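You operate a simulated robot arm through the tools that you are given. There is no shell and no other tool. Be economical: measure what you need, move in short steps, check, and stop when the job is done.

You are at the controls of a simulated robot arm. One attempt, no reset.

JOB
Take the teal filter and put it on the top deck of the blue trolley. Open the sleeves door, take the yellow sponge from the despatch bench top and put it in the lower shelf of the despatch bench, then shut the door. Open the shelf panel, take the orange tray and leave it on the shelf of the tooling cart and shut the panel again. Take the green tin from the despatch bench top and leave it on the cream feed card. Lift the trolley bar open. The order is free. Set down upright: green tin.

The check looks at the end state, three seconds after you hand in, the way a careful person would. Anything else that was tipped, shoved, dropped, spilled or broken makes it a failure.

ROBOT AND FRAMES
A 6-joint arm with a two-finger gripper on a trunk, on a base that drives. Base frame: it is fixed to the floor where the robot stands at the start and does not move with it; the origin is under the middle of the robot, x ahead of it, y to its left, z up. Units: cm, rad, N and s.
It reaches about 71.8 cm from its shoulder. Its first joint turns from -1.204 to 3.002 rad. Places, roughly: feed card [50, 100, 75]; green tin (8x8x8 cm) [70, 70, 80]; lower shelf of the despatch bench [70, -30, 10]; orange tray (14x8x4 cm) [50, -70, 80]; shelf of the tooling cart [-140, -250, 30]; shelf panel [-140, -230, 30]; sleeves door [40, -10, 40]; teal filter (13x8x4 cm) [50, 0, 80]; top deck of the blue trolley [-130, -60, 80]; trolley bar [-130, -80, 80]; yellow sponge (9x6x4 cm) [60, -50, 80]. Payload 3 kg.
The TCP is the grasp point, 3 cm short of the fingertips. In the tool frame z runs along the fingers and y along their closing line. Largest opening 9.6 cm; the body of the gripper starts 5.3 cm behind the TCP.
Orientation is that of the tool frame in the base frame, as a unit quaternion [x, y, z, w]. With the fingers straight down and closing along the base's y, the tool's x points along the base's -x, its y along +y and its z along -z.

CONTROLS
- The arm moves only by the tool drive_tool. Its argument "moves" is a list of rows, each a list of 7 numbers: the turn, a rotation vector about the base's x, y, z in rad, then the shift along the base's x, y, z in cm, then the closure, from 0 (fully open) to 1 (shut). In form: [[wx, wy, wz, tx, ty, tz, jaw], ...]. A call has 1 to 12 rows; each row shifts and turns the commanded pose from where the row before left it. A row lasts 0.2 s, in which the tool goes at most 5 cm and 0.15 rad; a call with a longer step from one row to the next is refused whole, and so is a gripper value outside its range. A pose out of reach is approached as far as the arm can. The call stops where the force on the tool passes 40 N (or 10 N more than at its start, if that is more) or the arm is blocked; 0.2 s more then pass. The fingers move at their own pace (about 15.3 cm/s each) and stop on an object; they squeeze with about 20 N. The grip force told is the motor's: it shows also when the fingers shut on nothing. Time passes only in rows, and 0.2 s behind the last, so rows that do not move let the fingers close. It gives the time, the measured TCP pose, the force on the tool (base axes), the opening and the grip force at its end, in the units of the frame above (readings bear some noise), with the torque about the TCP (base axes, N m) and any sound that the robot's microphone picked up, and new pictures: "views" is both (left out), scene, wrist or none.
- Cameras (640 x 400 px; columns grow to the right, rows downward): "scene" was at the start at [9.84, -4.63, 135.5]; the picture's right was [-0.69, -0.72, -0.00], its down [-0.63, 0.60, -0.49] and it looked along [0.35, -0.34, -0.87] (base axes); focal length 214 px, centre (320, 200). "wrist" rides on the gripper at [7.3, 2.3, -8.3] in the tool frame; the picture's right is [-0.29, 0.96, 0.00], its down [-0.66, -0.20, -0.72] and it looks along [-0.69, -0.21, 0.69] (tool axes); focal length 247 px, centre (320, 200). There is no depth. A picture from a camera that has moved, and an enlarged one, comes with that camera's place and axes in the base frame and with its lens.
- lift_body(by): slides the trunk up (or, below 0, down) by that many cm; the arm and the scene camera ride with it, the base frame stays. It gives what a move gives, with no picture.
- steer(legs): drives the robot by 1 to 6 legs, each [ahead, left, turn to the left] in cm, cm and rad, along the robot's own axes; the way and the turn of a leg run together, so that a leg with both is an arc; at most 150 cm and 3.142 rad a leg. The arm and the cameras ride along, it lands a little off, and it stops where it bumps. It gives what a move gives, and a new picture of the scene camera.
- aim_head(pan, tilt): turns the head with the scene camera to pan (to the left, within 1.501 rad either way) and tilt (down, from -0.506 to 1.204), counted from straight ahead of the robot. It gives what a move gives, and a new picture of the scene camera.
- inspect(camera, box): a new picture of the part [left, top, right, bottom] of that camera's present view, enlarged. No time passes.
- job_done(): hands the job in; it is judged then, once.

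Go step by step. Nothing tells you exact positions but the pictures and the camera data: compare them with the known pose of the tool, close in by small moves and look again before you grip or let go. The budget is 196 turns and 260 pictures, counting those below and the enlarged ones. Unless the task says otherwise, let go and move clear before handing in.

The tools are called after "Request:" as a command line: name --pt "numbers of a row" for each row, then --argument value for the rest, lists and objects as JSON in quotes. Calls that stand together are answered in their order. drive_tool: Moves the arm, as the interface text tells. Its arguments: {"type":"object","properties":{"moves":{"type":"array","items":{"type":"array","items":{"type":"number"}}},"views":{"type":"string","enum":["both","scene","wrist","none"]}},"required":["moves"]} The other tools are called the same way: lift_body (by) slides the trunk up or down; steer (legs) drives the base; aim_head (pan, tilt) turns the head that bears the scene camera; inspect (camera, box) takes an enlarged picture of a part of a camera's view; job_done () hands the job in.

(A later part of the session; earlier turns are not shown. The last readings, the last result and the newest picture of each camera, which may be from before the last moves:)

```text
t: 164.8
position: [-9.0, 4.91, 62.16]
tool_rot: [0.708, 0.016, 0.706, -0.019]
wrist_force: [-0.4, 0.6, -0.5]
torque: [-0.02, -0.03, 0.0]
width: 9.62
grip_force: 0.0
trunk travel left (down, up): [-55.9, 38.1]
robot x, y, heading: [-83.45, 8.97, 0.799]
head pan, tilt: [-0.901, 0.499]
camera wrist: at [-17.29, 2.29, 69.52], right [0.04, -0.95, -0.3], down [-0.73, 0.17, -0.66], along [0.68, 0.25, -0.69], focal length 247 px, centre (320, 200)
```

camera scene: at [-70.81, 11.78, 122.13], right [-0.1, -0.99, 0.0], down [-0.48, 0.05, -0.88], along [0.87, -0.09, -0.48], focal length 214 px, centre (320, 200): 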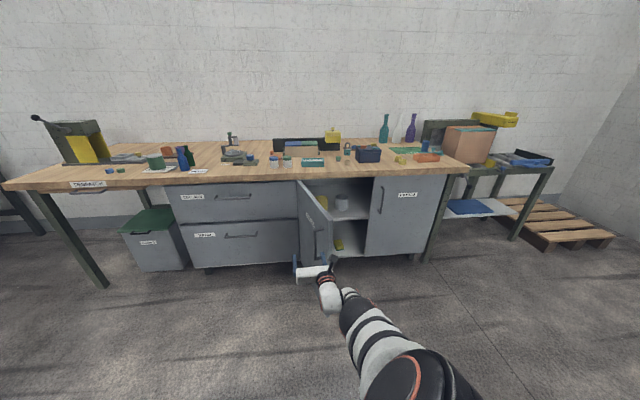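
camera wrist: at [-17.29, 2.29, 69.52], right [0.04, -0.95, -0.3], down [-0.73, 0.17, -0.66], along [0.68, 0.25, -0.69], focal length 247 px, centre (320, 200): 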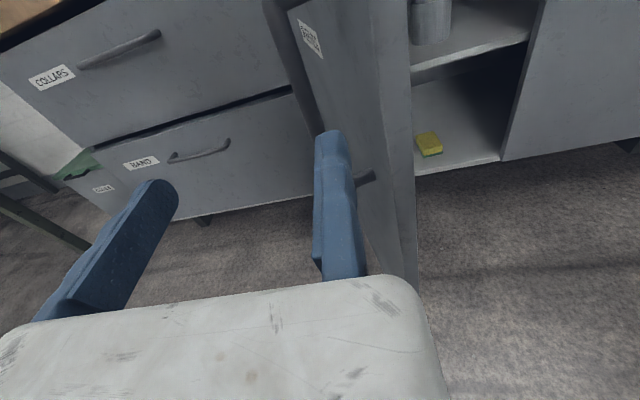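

Lined up. I'll advance so the bar comes between the jaws.

Request:
steer --legs '[[6.7, -6.9, 0]]'

Request:
drive_tool --pt "0 0 0 0 0 0 0.5" --pt "0 0 0 0 0 0 1" --pt "0 0 0 0 0 0 1" --pt "0 0 0 0 0 0 1" --views "wrist"

```text
t: 165.9
position: [0.44, 4.93, 62.18]
tool_rot: [0.708, 0.015, 0.706, -0.018]
wrist_force: [-0.5, 0.3, -0.3]
torque: [-0.03, -0.04, -0.02]
width: 9.6
grip_force: 0.0
trunk travel left (down, up): [-55.9, 38.1]
robot x, y, heading: [-74.14, 9.2, 0.803]
head pan, tilt: [-0.901, 0.499]
camera scene: at [-61.25, 11.73, 122.12], right [-0.1, -0.99, 0.0], down [-0.48, 0.05, -0.88], along [0.87, -0.09, -0.48], focal length 214 px, centre (320, 200)
```

scene: 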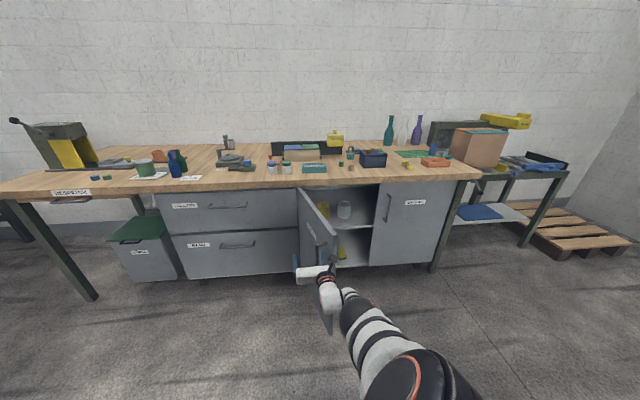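

```text
t: 166.9
position: [0.52, 5.04, 62.27]
tool_rot: [0.707, 0.016, 0.707, -0.018]
wrist_force: [3.8, 0.9, 2.3]
torque: [0.0, -0.04, -0.11]
width: 1.34
grip_force: 44.7
trunk travel left (down, up): [-55.9, 38.1]
robot x, y, heading: [-74.16, 9.27, 0.804]
head pan, tilt: [-0.901, 0.499]
camera wrist: at [-7.81, 2.37, 69.54], right [0.04, -0.95, -0.3], down [-0.73, 0.17, -0.66], along [0.68, 0.25, -0.69], focal length 247 px, centre (320, 200)
```

wrist: 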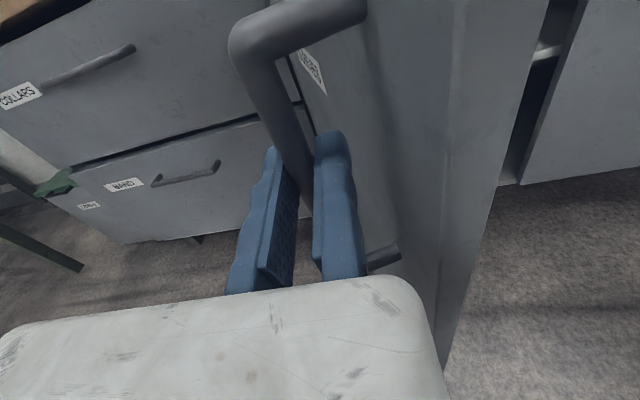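

Gripped. I'll drive the opening arc in reverse to swing the door shut.

Request:
steer --legs '[[-4.5, -9.3, 0], [-2.2, -9.7, 0]]'

Request:
steer --legs '[[0.6, -7.8, 0], [1.3, -7.1, 0]]'

```text
t: 168.8
position: [9.64, -12.91, 62.23]
tool_rot: [0.707, 0.017, 0.707, -0.018]
wrist_force: [11.6, 10.6, 5.5]
torque: [-0.08, 0.38, 0.1]
width: 1.37
grip_force: 45.2
trunk travel left (down, up): [-55.9, 38.1]
robot x, y, heading: [-64.83, -8.85, 0.803]
head pan, tilt: [-0.901, 0.499]
camera scene: at [-52.2, -6.2, 122.13], right [-0.1, -1.0, 0.0], down [-0.48, 0.05, -0.88], along [0.87, -0.09, -0.48], focal length 214 px, centre (320, 200)
```

scene: 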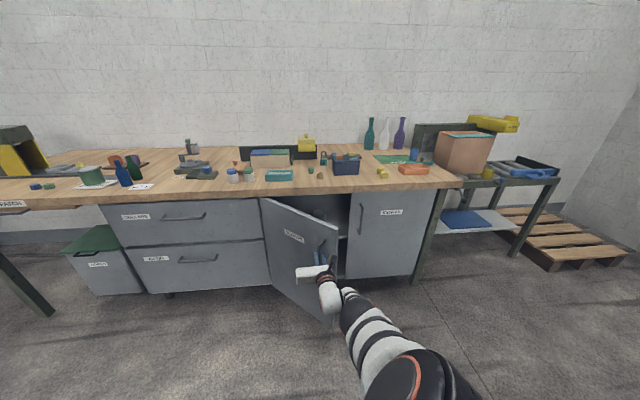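

```text
t: 170.5
position: [21.68, -21.93, 62.33]
tool_rot: [0.707, 0.015, 0.707, -0.019]
wrist_force: [0.3, 1.6, -1.7]
torque: [-0.38, 0.4, 0.14]
width: 1.36
grip_force: 45.3
trunk travel left (down, up): [-55.9, 38.1]
robot x, y, heading: [-53.11, -17.8, 0.802]
head pan, tilt: [-0.901, 0.499]
camera scene: at [-40.17, -15.39, 122.13], right [-0.1, -1.0, 0.0], down [-0.48, 0.05, -0.88], along [0.87, -0.09, -0.48], focal length 214 px, centre (320, 200)
```

scene: 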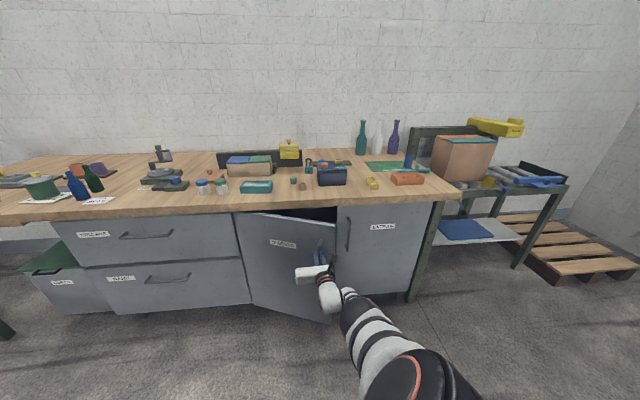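

Request:
steer --legs '[[3.0, -6.6, 0], [3.5, -5.6, 0]]'

Request:
drive_tool --pt "0 0 0 0 0 0 1" --views "wrist"

```text
t: 172.1
position: [34.95, -25.72, 62.34]
tool_rot: [0.707, 0.016, 0.707, -0.021]
wrist_force: [1.0, -9.0, -0.3]
torque: [-0.57, 0.46, -0.01]
width: 1.35
grip_force: 45.1
trunk travel left (down, up): [-55.9, 38.1]
robot x, y, heading: [-39.35, -21.71, 0.805]
head pan, tilt: [-0.901, 0.499]
camera scene: at [-26.88, -19.29, 122.14], right [-0.1, -0.99, 0.0], down [-0.48, 0.05, -0.88], along [0.87, -0.09, -0.48], focal length 214 px, centre (320, 200)
```

scene: 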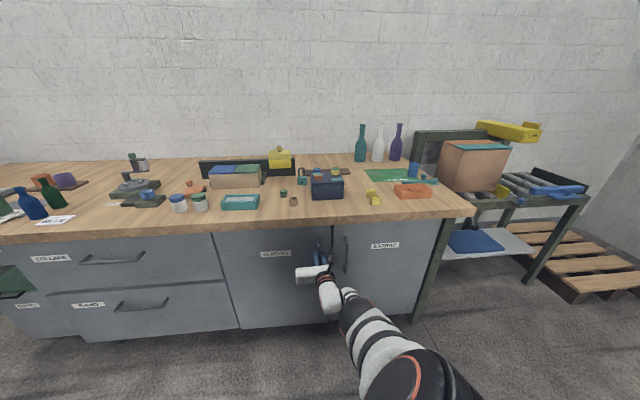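

```text
t: 172.5
position: [35.05, -25.69, 62.27]
tool_rot: [0.707, 0.016, 0.707, -0.018]
wrist_force: [2.1, -2.2, -0.8]
torque: [-0.38, 0.02, -0.02]
width: 1.37
grip_force: 44.7
trunk travel left (down, up): [-55.9, 38.1]
robot x, y, heading: [-39.56, -21.94, 0.805]
head pan, tilt: [-0.901, 0.499]
camera wrist: at [26.68, -28.42, 69.58], right [0.05, -0.95, -0.3], down [-0.73, 0.17, -0.66], along [0.68, 0.25, -0.69], focal length 247 px, centre (320, 200)
```

wrist: 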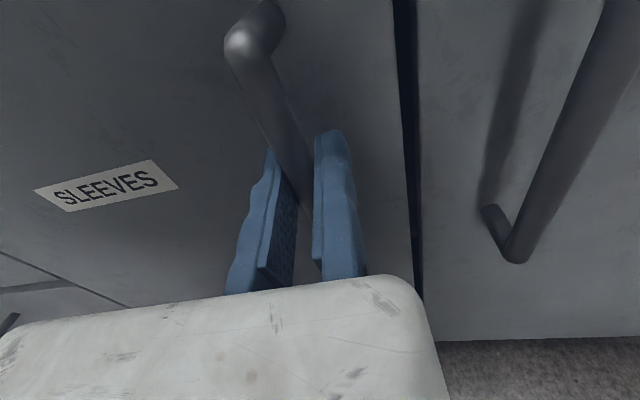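

Almost shut. A small push will seat it.

Request:
steer --legs '[[0.7, -0.7, 0]]'

Request:
inspect --camera "scene" --box '[190, 190, 450, 340]'

```text
t: 173.3
position: [35.56, -25.79, 62.17]
tool_rot: [0.708, 0.016, 0.705, -0.019]
wrist_force: [-36.2, -6.6, -8.4]
torque: [-0.36, 0.02, 0.23]
width: 1.37
grip_force: 44.9
trunk travel left (down, up): [-55.9, 38.1]
robot x, y, heading: [-38.72, -21.66, 0.804]
head pan, tilt: [-0.901, 0.499]
camera scene: at [-26.39, -19.26, 122.17], right [-0.1, -0.99, 0.0], down [-0.47, 0.05, -0.88], along [0.88, -0.09, -0.48], focal length 214 px, centre (320, 200)
```

scene: 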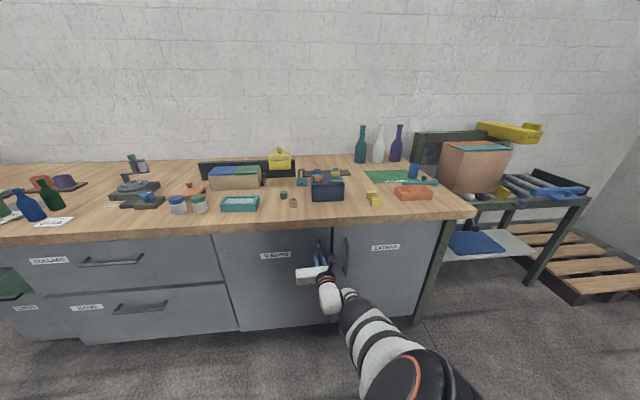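

```text
2.46 times, centred on (320, 265) of scene
camera zoom: at [-26.39, -19.26, 122.17], right [-0.1, -0.99, 0.0], down [-0.47, 0.05, -0.88], along [0.88, -0.09, -0.48], focal length 528 px, centre (320, 40)
```

zoom: 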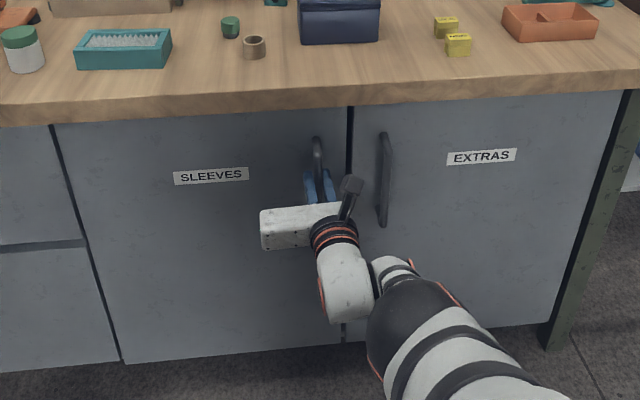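

The door is shut. I'll release, back straight out, and re-orient the tool downward for the filter.

Request:
drive_tool --pt "0 0 0 0 0 0 0.5" --pt "0 0 0 0 0 0 0" --pt "0 0 0 0 0 0 0" --views "none"

Request:
steer --legs '[[-13.9, 14.4, 0]]'

Request:
drive_tool --pt "0 0.15 0 0 0 0 0" --pt "0 0.15 0 0 0 0 0" --pt "0 0.15 0 0 0 0 0" --pt "0 0.15 0 0 0 0 0" --pt "0 0.15 0 0 0 0 0" --pt "0 0.15 0 0 0 0 0" --pt "0 0.15 0 0 0 0 0" --pt "0 0.15 0 0 0 0 0" --pt "0 0.15 0 0 0 0 0" --pt "0 0.15 0 0 0 0 0" --pt "0 0.07 0 0 0 0 0" --views "none"

Request:
drive_tool --pt "0 0 -0.15 0 0 0 0" --pt "0 0 -0.15 0 0 0 0" --pt "0 0 -0.15 0 0 0 0" --pt "0 0 -0.15 0 0 0 0" --pt "0 0 -0.15 0 0 0 0" --pt "0 0 -0.15 0 0 0 0" --pt "0 0 -0.15 0 0 0 0" --pt "0 0 -0.15 0 0 0 0" --pt "0 0 -0.15 0 0 0 0" --pt "0 0 -0.15 0 0 0 0" --pt "0 0 -0.07 0 0 0 0" --views "scene"

```text
t: 174.1
position: [35.77, -25.97, 62.03]
tool_rot: [0.709, 0.016, 0.705, -0.017]
wrist_force: [-0.1, -2.2, 1.1]
torque: [-0.02, -0.01, -0.03]
width: 9.6
grip_force: 0.1
trunk travel left (down, up): [-55.9, 38.1]
robot x, y, heading: [-38.48, -21.85, 0.798]
head pan, tilt: [-0.901, 0.499]
```

```text
t: 175.7
position: [16.02, -25.96, 62.02]
tool_rot: [0.709, 0.017, 0.704, -0.019]
wrist_force: [-0.3, 0.4, 0.9]
torque: [0.01, 0.02, 0.02]
width: 9.6
grip_force: 0.1
trunk travel left (down, up): [-55.9, 38.1]
robot x, y, heading: [-58.18, -22.28, 0.8]
head pan, tilt: [-0.901, 0.499]
camera scene: at [-45.79, -19.31, 122.14], right [-0.1, -0.99, 0.0], down [-0.48, 0.05, -0.88], along [0.87, -0.09, -0.48], focal length 214 px, centre (320, 200)
```

scene: 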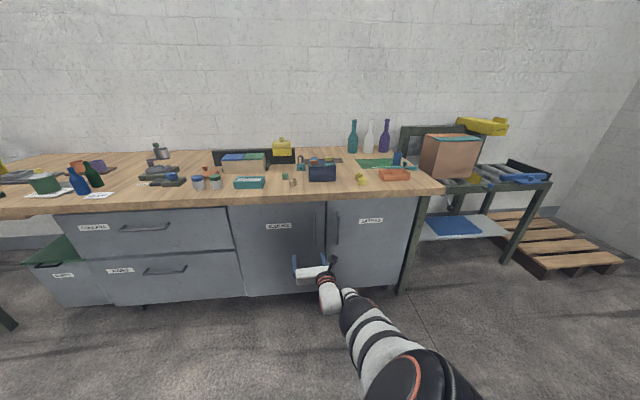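

```text
t: 178.1
position: [8.88, -23.52, 62.78]
tool_rot: [1.0, 0.0, -0.004, -0.025]
wrist_force: [0.5, 0.1, 0.4]
torque: [-0.01, 0.0, -0.01]
width: 9.57
grip_force: 0.2
out of reach, approached as far as the arm can: row 8, 9, 10
trunk travel left (down, up): [-55.9, 38.1]
robot x, y, heading: [-58.05, -22.02, 0.804]
head pan, tilt: [-0.901, 0.499]
```

```text
t: 180.5
position: [8.89, -23.76, 62.76]
tool_rot: [-0.705, 0.708, -0.015, 0.019]
wrist_force: [0.1, 0.7, -0.5]
torque: [0.0, -0.02, 0.0]
width: 9.59
grip_force: 0.0
trunk travel left (down, up): [-55.9, 38.1]
robot x, y, heading: [-58.44, -22.41, 0.797]
head pan, tilt: [-0.901, 0.499]
camera scene: at [-45.71, -19.3, 122.13], right [-0.1, -0.99, 0.0], down [-0.48, 0.05, -0.88], along [0.87, -0.09, -0.48], focal length 214 px, centre (320, 200)
```

scene: 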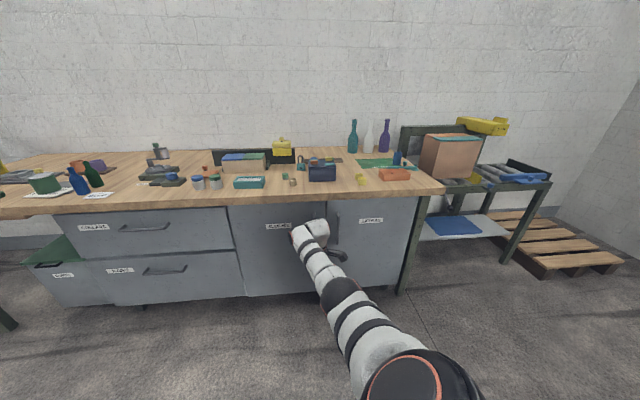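

The door stays shut. I'll raise up and drive over the filter, near (47, 3).

Request:
drive_tool --pt "0 0.048 0 0 0 0 0" --views "none"

Request:
lift_body --by 36

Request:
steer --legs '[[42.2, -4.9, 0]]'

Request:
drive_tool --pt "0 0 0 0 0 0 0" --views "wrist"

```text
t: 180.9
position: [8.88, -23.56, 62.75]
tool_rot: [-0.707, 0.707, 0.003, 0.002]
wrist_force: [-0.4, -0.1, -0.1]
torque: [-0.02, 0.0, -0.01]
width: 9.6
grip_force: 0.2
trunk travel left (down, up): [-55.9, 38.1]
robot x, y, heading: [-58.14, -22.05, 0.798]
head pan, tilt: [-0.901, 0.499]
```

```text
t: 184.4
position: [8.88, -23.81, 98.85]
tool_rot: [0.707, -0.707, -0.002, -0.001]
wrist_force: [-0.4, 0.4, -0.4]
torque: [-0.01, 0.02, -0.03]
width: 9.6
grip_force: 0.0
trunk travel left (down, up): [-91.9, 2.1]
robot x, y, heading: [-57.98, -21.98, 0.804]
head pan, tilt: [-0.901, 0.499]
```

```text
t: 187.0
position: [41.68, 2.75, 98.86]
tool_rot: [-0.705, 0.709, 0.002, 0.002]
wrist_force: [-0.1, -0.3, -0.8]
torque: [0.03, -0.01, -0.03]
width: 9.6
grip_force: 0.0
trunk travel left (down, up): [-91.9, 2.1]
robot x, y, heading: [-26.12, 4.92, 0.797]
head pan, tilt: [-0.901, 0.499]
camera scene: at [-12.93, 7.32, 158.14], right [-0.1, -0.99, 0.0], down [-0.48, 0.05, -0.88], along [0.87, -0.09, -0.48], focal length 214 px, centre (320, 200)
```

scene: 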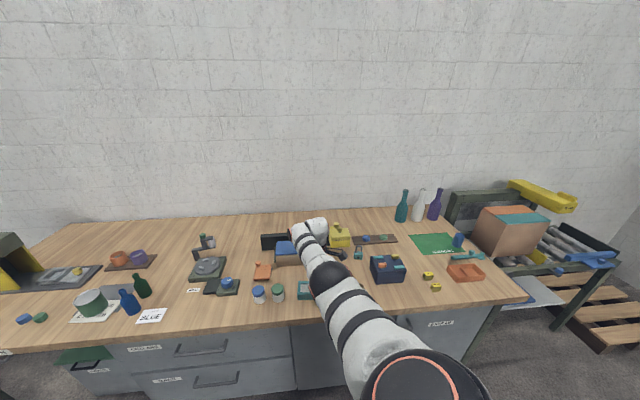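

```text
t: 187.4
position: [41.68, 2.67, 98.88]
tool_rot: [-0.706, 0.708, 0.001, 0.003]
wrist_force: [0.0, -0.1, 0.6]
torque: [-0.04, -0.05, 0.02]
width: 9.59
grip_force: 0.0
trunk travel left (down, up): [-91.9, 2.1]
robot x, y, heading: [-25.63, 4.42, 0.801]
head pan, tilt: [-0.901, 0.499]
camera wrist: at [39.31, -4.57, 107.13], right [-0.96, 0.3, 0.0], down [0.2, 0.66, 0.73], along [0.21, 0.69, -0.69], focal length 247 px, centre (320, 200)
```

wrist: 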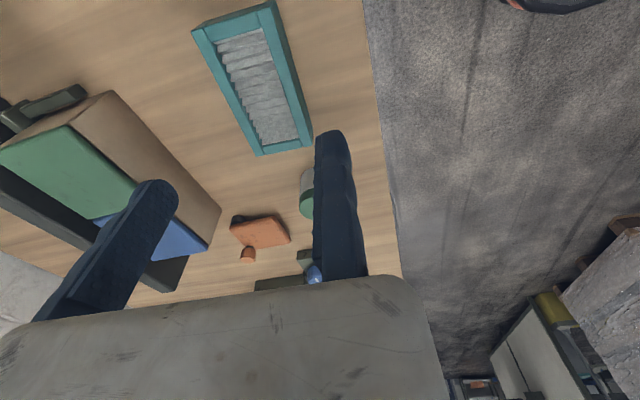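

The filter spans x 43.9–51.3, y −3 to 9.6. I'll align the fixed jaw just in front of it and lower.

Request:
drive_tool --pt "0 0 -0.05 1.2 0.7 0 0" --views "none"

Request:
lift_body --by -9

Request:
drive_tool --pt "0 0 0 0 0 0 0" --views "wrist"

```text
t: 187.8
position: [41.0, 4.16, 99.07]
tool_rot: [-0.688, 0.726, 0.002, 0.001]
wrist_force: [0.0, -0.5, -0.5]
torque: [-0.04, -0.01, 0.0]
width: 9.6
grip_force: 0.0
out of reach, approached as far as the arm can: row 1
trunk travel left (down, up): [-91.9, 2.1]
robot x, y, heading: [-25.73, 4.92, 0.795]
head pan, tilt: [-0.901, 0.499]
```

```text
t: 189.0
position: [40.99, 4.19, 90.05]
tool_rot: [-0.688, 0.725, 0.0, 0.002]
wrist_force: [-0.7, 1.0, 0.4]
torque: [0.01, -0.02, -0.01]
width: 9.6
grip_force: 0.0
trunk travel left (down, up): [-82.9, 11.1]
robot x, y, heading: [-25.67, 4.93, 0.795]
head pan, tilt: [-0.901, 0.499]
```

```text
t: 189.4
position: [41.0, 4.27, 90.11]
tool_rot: [-0.688, 0.726, 0.002, 0.002]
wrist_force: [0.9, -0.7, 1.0]
torque: [0.02, 0.01, 0.0]
width: 9.61
grip_force: 0.0
trunk travel left (down, up): [-82.9, 11.1]
robot x, y, heading: [-25.52, 4.8, 0.797]
head pan, tilt: [-0.901, 0.499]
camera wrist: at [38.27, -3.03, 98.34], right [-0.94, 0.34, 0.0], down [0.24, 0.65, 0.73], along [0.25, 0.68, -0.69], focal length 247 px, centre (320, 200)
```

wrist: 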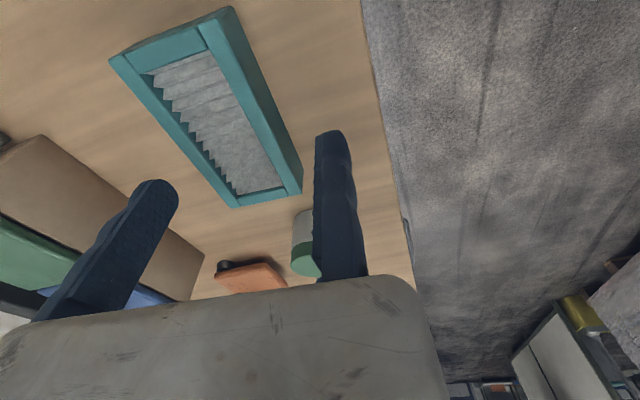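

Small base shift, then lower and grip.

Request:
steer --legs '[[0.9, -2.1, 0]]'

Request:
lift_body --by -6.6

Request:
drive_tool --pt "0 0 0 0 0 0 0" --views "wrist"

```text
t: 190.2
position: [43.0, 3.46, 90.21]
tool_rot: [-0.688, 0.726, 0.0, 0.004]
wrist_force: [-0.5, -0.2, 0.3]
torque: [-0.02, 0.0, 0.01]
width: 9.6
grip_force: 0.0
trunk travel left (down, up): [-82.9, 11.1]
robot x, y, heading: [-23.25, 4.25, 0.798]
head pan, tilt: [-0.901, 0.499]
camera scene: at [-11.1, 6.69, 149.17], right [-0.1, -0.99, 0.0], down [-0.47, 0.05, -0.88], along [0.87, -0.09, -0.48], focal length 214 px, centre (320, 200)
```

scene: 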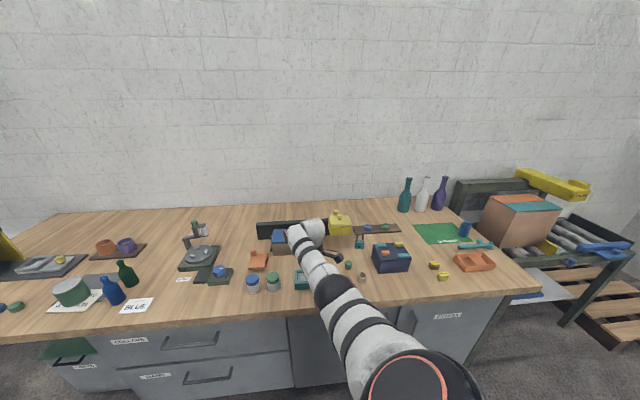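

```text
t: 191.3
position: [43.12, 3.33, 83.52]
tool_rot: [-0.688, 0.726, 0.001, 0.003]
wrist_force: [0.4, 0.5, -0.4]
torque: [-0.02, -0.03, 0.03]
width: 9.61
grip_force: 0.1
trunk travel left (down, up): [-76.3, 17.7]
robot x, y, heading: [-23.58, 3.82, 0.8]
head pan, tilt: [-0.901, 0.499]
```

```text
t: 191.7
position: [43.13, 3.39, 83.5]
tool_rot: [-0.688, 0.726, 0.002, 0.002]
wrist_force: [-0.5, -1.2, 0.5]
torque: [0.03, -0.01, -0.02]
width: 9.61
grip_force: 0.0
trunk travel left (down, up): [-76.3, 17.7]
robot x, y, heading: [-23.28, 3.74, 0.796]
head pan, tilt: [-0.901, 0.499]
camera wrist: at [40.39, -3.83, 91.75], right [-0.94, 0.34, 0.0], down [0.24, 0.65, 0.73], along [0.25, 0.68, -0.69], focal length 247 px, centre (320, 200)
```

wrist: 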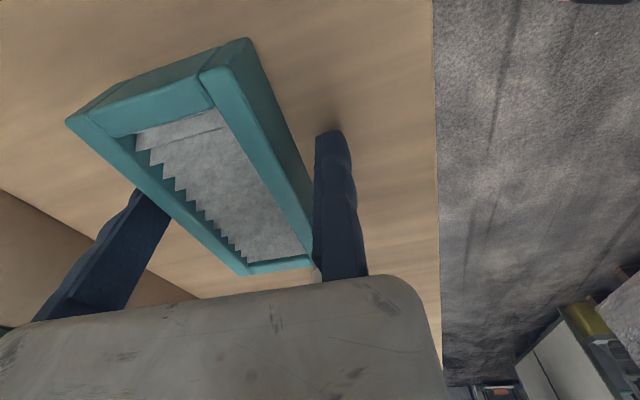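

The filter is between the jaws. I'll close and lift.

Request:
drive_tool --pt "0 0 0 0 0 0 0.2" --pt "0 0 0 0 0 0 1" --pt "0 0 0 0 0 0 1" --pt "0 0 0 0 0 0 1" --views "none"

Request:
lift_body --by 17

Request:
steer --legs '[[-20.5, 21, 0]]'

Request:
aim_head --pan -1.5 --tilt 0.6

```text
t: 192.7
position: [43.12, 3.33, 83.5]
tool_rot: [-0.688, 0.726, 0.001, 0.003]
wrist_force: [1.5, -0.5, 1.2]
torque: [-0.1, -0.05, -0.02]
width: 6.92
grip_force: 19.9
trunk travel left (down, up): [-76.3, 17.7]
robot x, y, heading: [-23.35, 4.06, 0.796]
head pan, tilt: [-0.901, 0.499]
```

```text
t: 194.6
position: [43.2, 3.36, 100.5]
tool_rot: [-0.688, 0.726, 0.002, 0.001]
wrist_force: [0.5, 0.2, -0.5]
torque: [0.0, 0.03, 0.02]
width: 6.93
grip_force: 20.5
trunk travel left (down, up): [-93.3, 0.7]
robot x, y, heading: [-23.48, 4.14, 0.796]
head pan, tilt: [-0.901, 0.499]
```

```text
t: 196.6
position: [14.03, 3.51, 100.4]
tool_rot: [-0.69, 0.724, 0.002, 0.002]
wrist_force: [-0.7, 1.0, -0.2]
torque: [0.0, 0.03, -0.02]
width: 6.93
grip_force: 19.9
trunk travel left (down, up): [-93.3, 0.7]
robot x, y, heading: [-52.25, 4.03, 0.801]
head pan, tilt: [-0.901, 0.499]
camera scene: at [-39.65, 6.52, 159.52], right [-0.1, -1.0, 0.0], down [-0.48, 0.05, -0.88], along [0.87, -0.09, -0.48], focal length 214 px, centre (320, 200)
```

scene: 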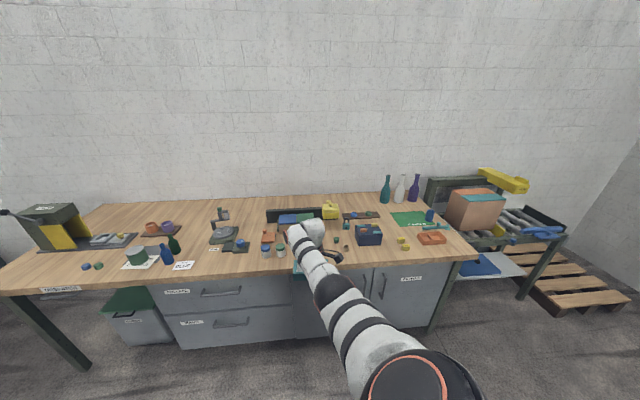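

```text
t: 197.6
position: [13.97, 3.51, 100.42]
tool_rot: [-0.69, 0.724, 0.002, 0.003]
wrist_force: [-0.2, 0.2, -0.6]
torque: [0.01, 0.03, -0.02]
width: 6.95
grip_force: 19.9
trunk travel left (down, up): [-93.3, 0.7]
robot x, y, heading: [-52.38, 3.5, 0.8]
head pan, tilt: [-1.499, 0.6]
camera scene: at [-42.07, 1.76, 158.62], right [-0.64, -0.77, 0.0], down [-0.43, 0.36, -0.82], along [0.63, -0.53, -0.57], focal length 214 px, centre (320, 200)
```

scene: 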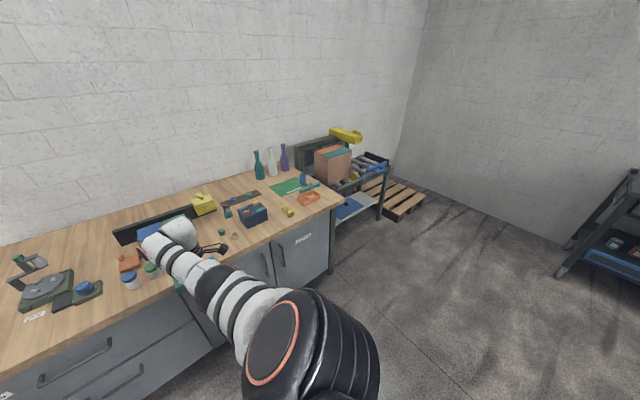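

The filter is gripped (6.9 cm). I'll turn right to view the blue trolley.

Request:
steer --legs '[[0, 0, -1.2]]'

Request:
aim_head --pan -1.5 --tilt 0.75

```text
t: 200.9
position: [-27.34, -57.65, 100.51]
tool_rot: [-0.17, 0.985, 0.0, 0.003]
wrist_force: [-0.3, -0.5, -0.8]
torque: [0.02, 0.02, 0.01]
width: 6.9
grip_force: 19.9
trunk travel left (down, up): [-93.3, 0.7]
robot x, y, heading: [-52.66, 3.97, -0.381]
head pan, tilt: [-1.499, 0.6]
camera scene: at [-50.4, -6.46, 158.62], right [-0.95, 0.3, 0.0], down [0.17, 0.54, -0.82], along [-0.25, -0.79, -0.57], focal length 214 px, centre (320, 200)
```

scene: 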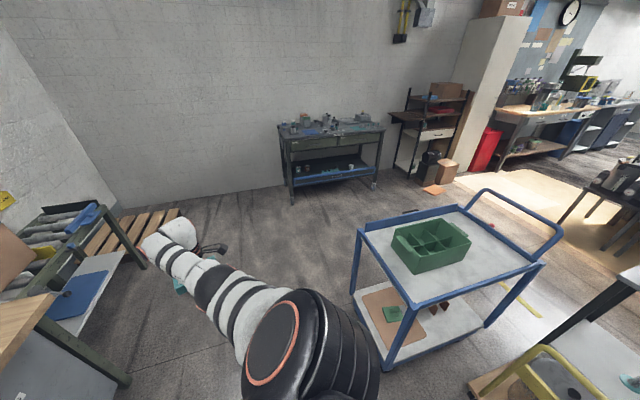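

```text
t: 201.6
position: [-27.47, -57.76, 100.4]
tool_rot: [-0.171, 0.985, 0.0, 0.003]
wrist_force: [0.7, -0.3, -0.7]
torque: [-0.01, -0.02, 0.0]
width: 6.92
grip_force: 19.5
trunk travel left (down, up): [-93.3, 0.7]
robot x, y, heading: [-52.23, 3.93, -0.374]
head pan, tilt: [-1.499, 0.75]
camera scene: at [-50.26, -5.94, 157.34], right [-0.95, 0.3, 0.0], down [0.21, 0.65, -0.73], along [-0.22, -0.7, -0.68], focal length 214 px, centre (320, 200)
```

scene: 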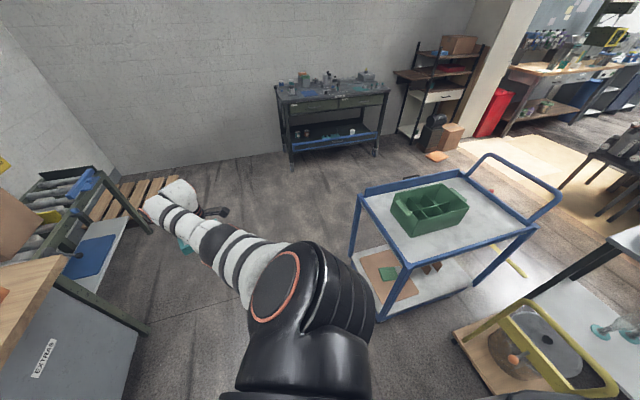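

There's the blue trolley, with a green caddy on its deck, and the tooling cart is behind it. I'll zoom in.

Request:
inspect --camera "scene" --box '[340, 140, 580, 330]'

Request:
inspect --camera "scene" --box '[260, 60, 410, 170]'

```text
2.11 times, centred on (460, 235) of scene
camera zoom: at [-50.26, -5.94, 157.34], right [-0.95, 0.3, 0.0], down [0.21, 0.65, -0.73], along [-0.22, -0.7, -0.68], focal length 452 px, centre (25, 126)
```

zoom: 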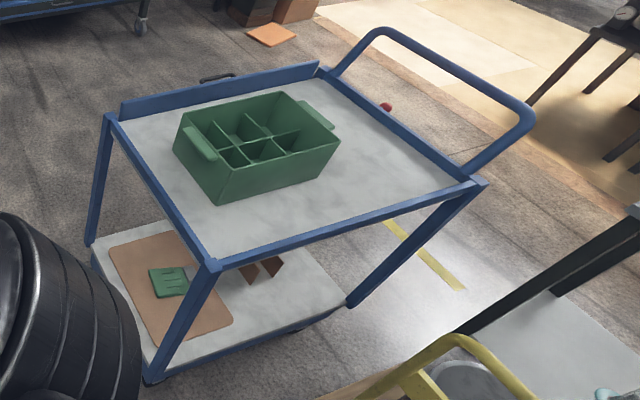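

```text
3.64 times, centred on (335, 115) of scene
camera zoom: at [-50.26, -5.94, 157.34], right [-0.95, 0.3, 0.0], down [0.21, 0.65, -0.73], along [-0.22, -0.7, -0.68], focal length 780 px, centre (266, 509)
```

zoom: 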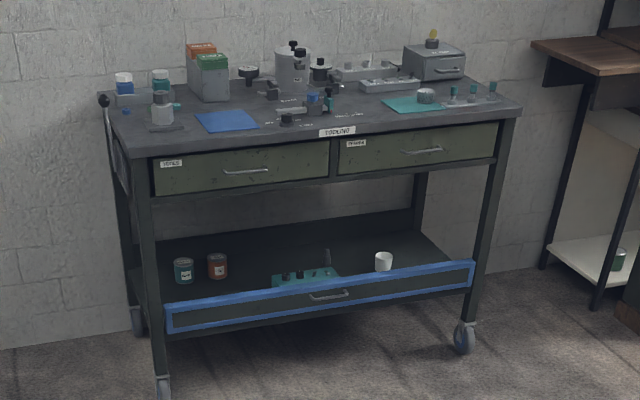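

The deck spans about x −166…−97, y −82…−38, with the caddy at its left and free space on the right end. The bar with a black handle is on the far (−y) side. I'll turn toward the trolley and check heights with the wrist camera.

Request:
steer --legs '[[0, 0, -1.07]]'

Request:
aim_head --pan -0.6 --tilt 0.8

Request:
drive_tool --pt "0 0 0 0 0 0 1" --views "wrist"

```text
t: 204.7
position: [-94.1, -48.1, 100.51]
tool_rot: [0.352, 0.936, -0.001, 0.002]
wrist_force: [0.1, -0.1, -0.7]
torque: [0.02, 0.0, 0.0]
width: 6.91
grip_force: 20.0
trunk travel left (down, up): [-93.3, 0.7]
robot x, y, heading: [-52.67, 3.99, -1.44]
head pan, tilt: [-1.499, 0.75]
camera scene: at [-59.89, -2.81, 157.34], right [-0.2, 0.98, 0.0], down [0.67, 0.14, -0.73], along [-0.72, -0.15, -0.68], focal length 214 px, centre (320, 200)
```

scene: 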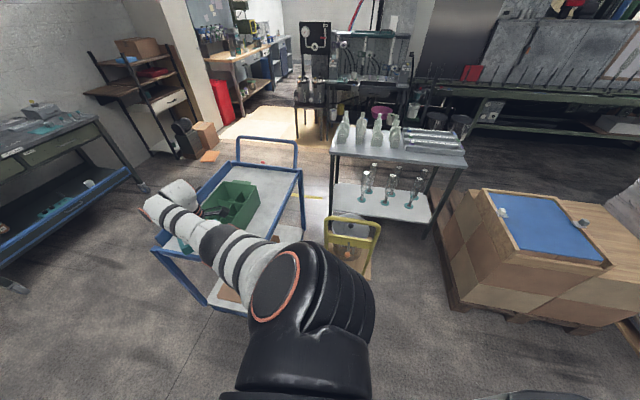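

```text
t: 205.9
position: [-94.03, -48.08, 100.53]
tool_rot: [0.352, 0.936, -0.001, 0.003]
wrist_force: [-0.2, -0.5, -0.1]
torque: [0.03, 0.0, -0.02]
width: 6.93
grip_force: 20.1
trunk travel left (down, up): [-93.3, 0.7]
robot x, y, heading: [-52.27, 3.42, -1.44]
head pan, tilt: [-0.6, 0.799]
camera scene: at [-55.45, -8.32, 156.94], right [-0.89, 0.45, 0.0], down [0.32, 0.64, -0.7], along [-0.32, -0.62, -0.72], focal length 214 px, centre (320, 200)
```

scene: 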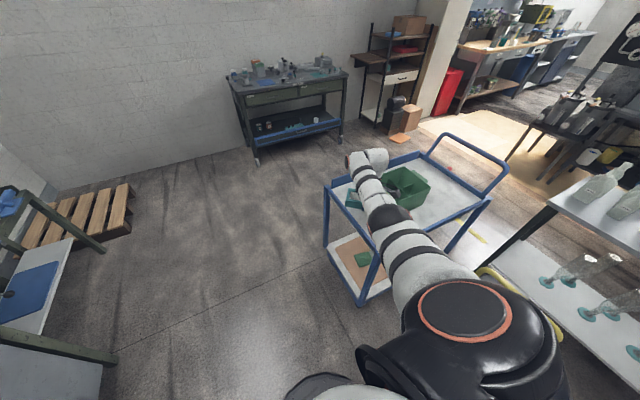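

```text
t: 206.3
position: [-94.2, -47.97, 100.43]
tool_rot: [0.352, 0.936, -0.001, 0.002]
wrist_force: [0.6, -0.4, -0.8]
torque: [0.09, 0.0, 0.02]
width: 6.92
grip_force: 20.0
trunk travel left (down, up): [-93.3, 0.7]
robot x, y, heading: [-52.52, 4.05, -1.443]
head pan, tilt: [-0.6, 0.799]
camera wrist: at [-98.27, -41.43, 108.74], right [0.85, 0.53, 0.0], down [0.36, -0.58, 0.73], along [0.38, -0.62, -0.69], focal length 247 px, centre (320, 200)
```

wrist: 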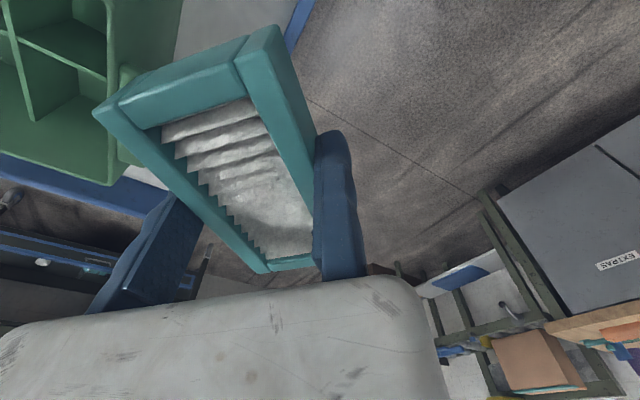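

Deck rim is at z≈80 and the caddy's top about 91; I'm clear at 96. I'll rotate the filter so it lies along y, then slide over to the deck's free right end.

Request:
drive_tool --pt "0 0 -0.14 0 0 0 1" --pt "0 0 -0.14 0 0 0 1" --pt "0 0 -0.14 0 0 0 1" --pt "0 0 -0.14 0 0 0 1" --pt "0 0 -0.15 0 0 0 1" --pt "0 0 -0.14 0 0 0 1" --views "none"

Request:
steer --legs '[[3.2, -54.1, 0]]'

Request:
drive_tool --pt "0 0 0 0 0 0 1" --views "wrist"

```text
t: 207.7
position: [-94.13, -48.02, 100.57]
tool_rot: [0.707, 0.707, -0.001, 0.002]
wrist_force: [0.2, -1.0, -0.7]
torque: [0.03, -0.02, 0.03]
width: 6.92
grip_force: 19.9
trunk travel left (down, up): [-93.3, 0.7]
robot x, y, heading: [-52.71, 3.99, -1.443]
head pan, tilt: [-0.6, 0.799]
```

```text
t: 210.9
position: [-147.17, -58.93, 100.64]
tool_rot: [0.703, 0.712, -0.002, 0.002]
wrist_force: [-0.2, 0.8, -0.4]
torque: [0.02, 0.02, 0.0]
width: 6.91
grip_force: 19.8
trunk travel left (down, up): [-93.3, 0.7]
robot x, y, heading: [-105.84, -6.56, -1.426]
head pan, tilt: [-0.6, 0.799]
camera scene: at [-108.9, -18.88, 156.94], right [-0.9, 0.44, 0.0], down [0.32, 0.64, -0.7], along [-0.31, -0.62, -0.72], focal length 214 px, centre (320, 200)
```

scene: 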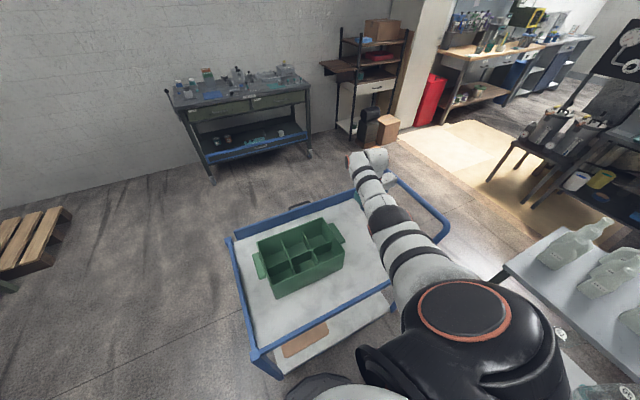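

```text
t: 211.3
position: [-147.17, -58.92, 100.64]
tool_rot: [0.703, 0.711, -0.002, 0.0]
wrist_force: [-0.1, -0.4, -1.2]
torque: [-0.05, -0.03, 0.02]
width: 6.93
grip_force: 19.7
trunk travel left (down, up): [-93.3, 0.7]
robot x, y, heading: [-106.01, -6.76, -1.423]
head pan, tilt: [-0.6, 0.799]
camera wrist: at [-145.15, -51.54, 108.81], right [0.96, -0.28, 0.0], down [-0.19, -0.66, 0.73], along [-0.2, -0.7, -0.69], focal length 247 px, centre (320, 200)
```

wrist: 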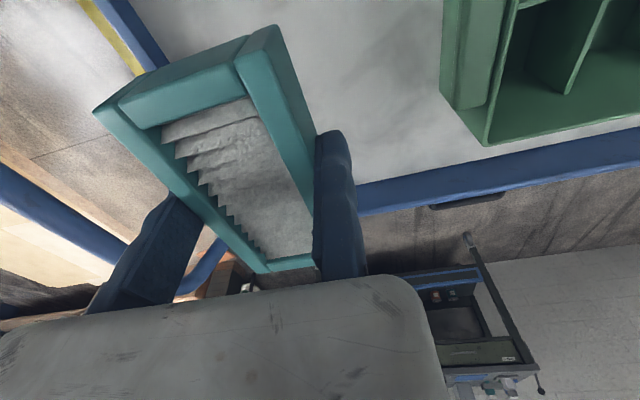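

The filter hangs over free deck space, with the caddy about 10 cm away. I'll lower it.

Request:
lift_body --by -14

Request:
drive_tool --pt "0 0 0 0 0 0 1" --views "wrist"

Request:
lift_body --by -1.5

Request:
lift_body --by -1

```text
t: 212.9
position: [-147.22, -58.82, 86.57]
tool_rot: [0.703, 0.712, -0.002, 0.002]
wrist_force: [-0.7, -0.4, -0.3]
torque: [-0.02, -0.04, -0.01]
width: 6.9
grip_force: 20.0
trunk travel left (down, up): [-79.3, 14.7]
robot x, y, heading: [-105.89, -6.66, -1.432]
head pan, tilt: [-0.6, 0.799]
```

```text
t: 213.3
position: [-147.26, -59.03, 86.57]
tool_rot: [0.702, 0.712, -0.002, 0.003]
wrist_force: [-0.2, -0.8, 0.1]
torque: [0.0, -0.02, -0.01]
width: 6.91
grip_force: 19.9
trunk travel left (down, up): [-79.3, 14.7]
robot x, y, heading: [-105.81, -6.83, -1.43]
head pan, tilt: [-0.6, 0.799]
camera wrist: at [-145.18, -51.55, 94.79], right [0.96, -0.28, 0.0], down [-0.19, -0.66, 0.73], along [-0.2, -0.7, -0.69], focal length 247 px, centre (320, 200)
```

wrist: 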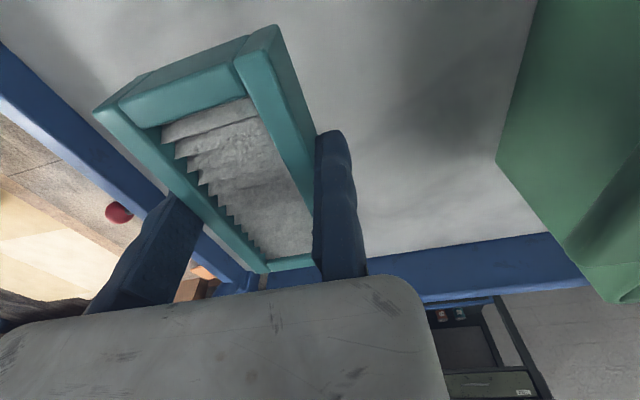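

```text
t: 214.0
position: [-147.15, -58.99, 85.08]
tool_rot: [0.703, 0.711, -0.002, 0.002]
wrist_force: [0.1, 0.1, 0.3]
torque: [-0.01, -0.03, 0.02]
width: 6.91
grip_force: 20.3
trunk travel left (down, up): [-77.8, 16.2]
robot x, y, heading: [-106.42, -6.64, -1.431]
head pan, tilt: [-0.6, 0.799]
```

```text
t: 214.5
position: [-147.08, -58.95, 83.95]
tool_rot: [0.703, 0.711, -0.002, 0.002]
wrist_force: [-0.5, 0.3, -0.6]
torque: [-0.02, 0.01, -0.01]
width: 6.93
grip_force: 20.2
trunk travel left (down, up): [-76.8, 17.2]
robot x, y, heading: [-106.29, -6.84, -1.432]
head pan, tilt: [-0.6, 0.799]
```

Request:
lift_body --by -1

Request:
lift_body --by -1

Request:
drive_tool --pt "0 0 0 0 0 0 1" --views "wrist"

```text
t: 215.1
position: [-147.23, -58.97, 83.06]
tool_rot: [0.702, 0.712, -0.002, 0.002]
wrist_force: [0.9, 0.6, -0.6]
torque: [0.01, -0.02, -0.02]
width: 6.91
grip_force: 20.4
trunk travel left (down, up): [-75.8, 18.2]
robot x, y, heading: [-105.87, -6.28, -1.428]
head pan, tilt: [-0.6, 0.799]
```

```text
t: 215.7
position: [-147.23, -59.0, 81.95]
tool_rot: [0.703, 0.711, -0.002, 0.002]
wrist_force: [0.4, -0.3, 0.5]
torque: [0.03, -0.01, 0.01]
width: 6.91
grip_force: 20.1
trunk travel left (down, up): [-74.8, 19.2]
robot x, y, heading: [-106.06, -6.71, -1.432]
head pan, tilt: [-0.6, 0.799]
```

```text
t: 216.1
position: [-147.33, -58.86, 82.06]
tool_rot: [0.703, 0.711, -0.001, 0.002]
wrist_force: [0.4, 0.0, -0.9]
torque: [-0.02, 0.0, 0.01]
width: 6.91
grip_force: 20.0
trunk travel left (down, up): [-74.8, 19.2]
robot x, y, heading: [-105.95, -6.13, -1.431]
head pan, tilt: [-0.6, 0.799]
camera wrist: at [-145.18, -51.56, 90.28], right [0.96, -0.28, 0.0], down [-0.19, -0.66, 0.73], along [-0.2, -0.7, -0.69], focal length 247 px, centre (320, 200)
```

wrist: 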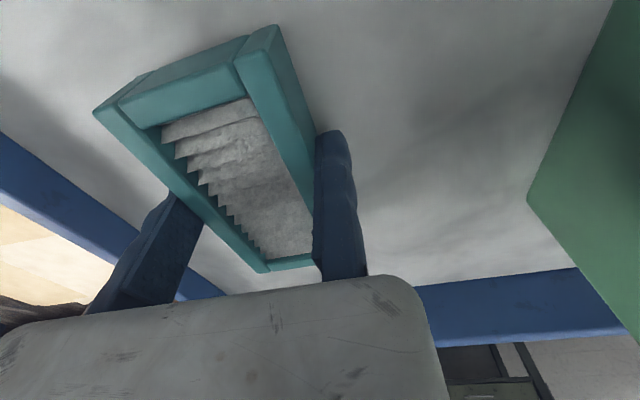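

The deck surface works out to about z=77.3, so under 1 cm remains.

Request:
lift_body --by -0.7

Request:
lift_body --by -0.5

Request:
lift_body --by -0.5

```text
t: 216.7
position: [-147.24, -58.8, 81.44]
tool_rot: [0.703, 0.711, -0.003, 0.002]
wrist_force: [-0.2, -0.5, 6.8]
torque: [0.33, 0.14, 0.03]
width: 6.9
grip_force: 19.8
trunk travel left (down, up): [-74.1, 19.9]
robot x, y, heading: [-106.18, -6.51, -1.434]
head pan, tilt: [-0.6, 0.799]
```

```text
t: 217.2
position: [-147.12, -58.89, 81.06]
tool_rot: [0.703, 0.711, -0.005, 0.002]
wrist_force: [-1.1, -1.0, 12.3]
torque: [-0.19, 0.38, 0.02]
width: 6.95
grip_force: 20.0
trunk travel left (down, up): [-73.6, 20.4]
robot x, y, heading: [-105.98, -6.66, -1.435]
head pan, tilt: [-0.6, 0.799]
```

```text
t: 217.9
position: [-147.19, -58.83, 80.98]
tool_rot: [0.703, 0.711, -0.008, 0.002]
wrist_force: [4.1, 4.9, 14.5]
torque: [0.43, -0.23, -0.04]
width: 6.91
grip_force: 19.5
trunk travel left (down, up): [-73.2, 20.8]
robot x, y, heading: [-106.17, -6.71, -1.427]
head pan, tilt: [-0.6, 0.799]
stopped: the force on the tool passed its limit at 41 N (the readings are from after the stop); the commanded pose is now the measured one
```

It's seated on the deck. I'll release, clear the fixed jaw sideways and rise.

Request:
drive_tool --pt "0 0 0 0 0 0.4 1" --pt "0 0 0 0 0 0 0.5" --pt "0 0 0 0 0 0 0" --pt "0 0 0 0.6 0 0 0" --views "wrist"

Request:
lift_body --by 20

Request:
inspect --camera "scene" --box '[210, 140, 470, 340]'

```text
t: 218.9
position: [-146.82, -59.18, 81.1]
tool_rot: [0.703, 0.711, -0.007, 0.002]
wrist_force: [0.2, 0.2, 1.0]
torque: [0.01, -0.01, -0.03]
width: 9.58
grip_force: 0.0
trunk travel left (down, up): [-73.2, 20.8]
robot x, y, heading: [-106.4, -6.53, -1.424]
head pan, tilt: [-0.6, 0.799]
camera wrist: at [-144.72, -51.62, 89.23], right [0.96, -0.28, 0.0], down [-0.19, -0.65, 0.73], along [-0.21, -0.7, -0.68], focal length 247 px, centre (320, 200)
```

wrist: 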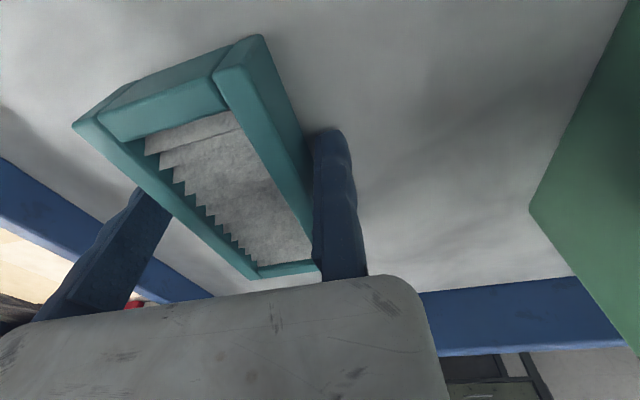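

```text
t: 221.0
position: [-146.84, -59.12, 101.06]
tool_rot: [0.703, 0.711, -0.006, 0.002]
wrist_force: [0.0, -0.2, 0.1]
torque: [-0.03, -0.01, 0.02]
width: 9.59
grip_force: 0.1
trunk travel left (down, up): [-93.2, 0.8]
robot x, y, heading: [-106.12, -6.54, -1.433]
head pan, tilt: [-0.6, 0.799]
```

```text
2.00 times, centred on (340, 240) of scene
camera zoom: at [-109.0, -18.91, 156.78], right [-0.9, 0.44, 0.0], down [0.32, 0.64, -0.7], along [-0.31, -0.62, -0.72], focal length 429 px, centre (280, 120)
```

zoom: 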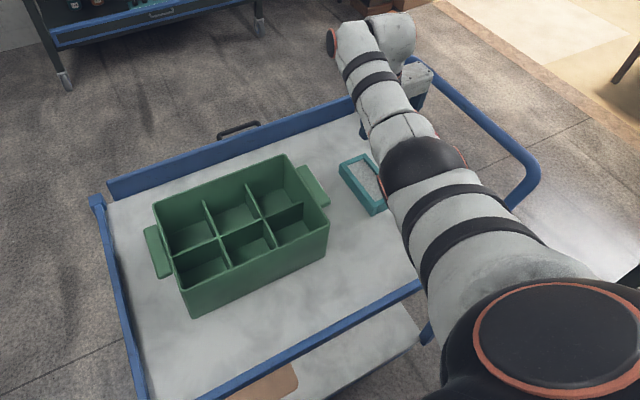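

The filter is on the deck. Now I'll go round to the far side of the trolley to see how the bar is hinged.

Request:
steer --legs '[[12.8, 54.7, 0], [120, -6.9, 0]]'

Request:
aim_head --pan -1.45 --tilt 0.5

```text
t: 229.8
position: [-80.35, -182.48, 101.16]
tool_rot: [0.7, 0.714, -0.006, 0.002]
wrist_force: [0.7, -0.6, -0.7]
torque: [0.02, -0.04, 0.0]
width: 9.59
grip_force: 0.0
trunk travel left (down, up): [-93.2, 0.8]
robot x, y, heading: [-40.37, -129.84, -1.416]
head pan, tilt: [-0.6, 0.799]
camera scene: at [-42.82, -141.82, 156.79], right [-0.9, 0.43, 0.0], down [0.31, 0.65, -0.7], along [-0.3, -0.63, -0.72], focal length 214 px, centre (320, 200)
```

scene: 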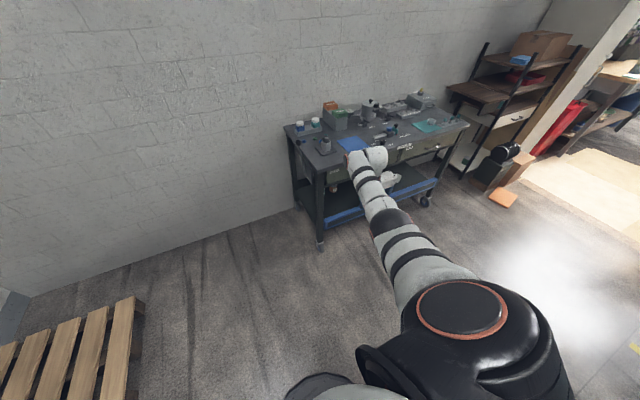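

```text
t: 231.0
position: [-80.26, -182.46, 100.99]
tool_rot: [0.7, 0.714, -0.006, 0.004]
wrist_force: [0.1, 0.3, 0.2]
torque: [0.0, -0.01, 0.0]
width: 9.62
grip_force: 0.1
trunk travel left (down, up): [-93.2, 0.8]
robot x, y, heading: [-39.98, -129.58, -1.424]
head pan, tilt: [-1.45, 0.499]
camera scene: at [-48.08, -137.05, 159.38], right [-0.27, 0.96, 0.0], down [0.46, 0.13, -0.88], along [-0.85, -0.24, -0.48], focal length 214 px, centre (320, 200)
```

scene: 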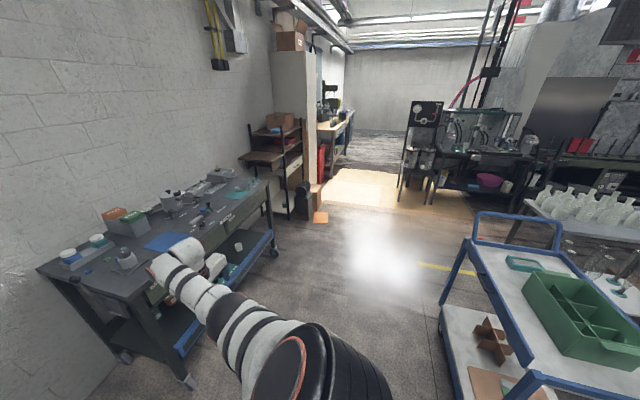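

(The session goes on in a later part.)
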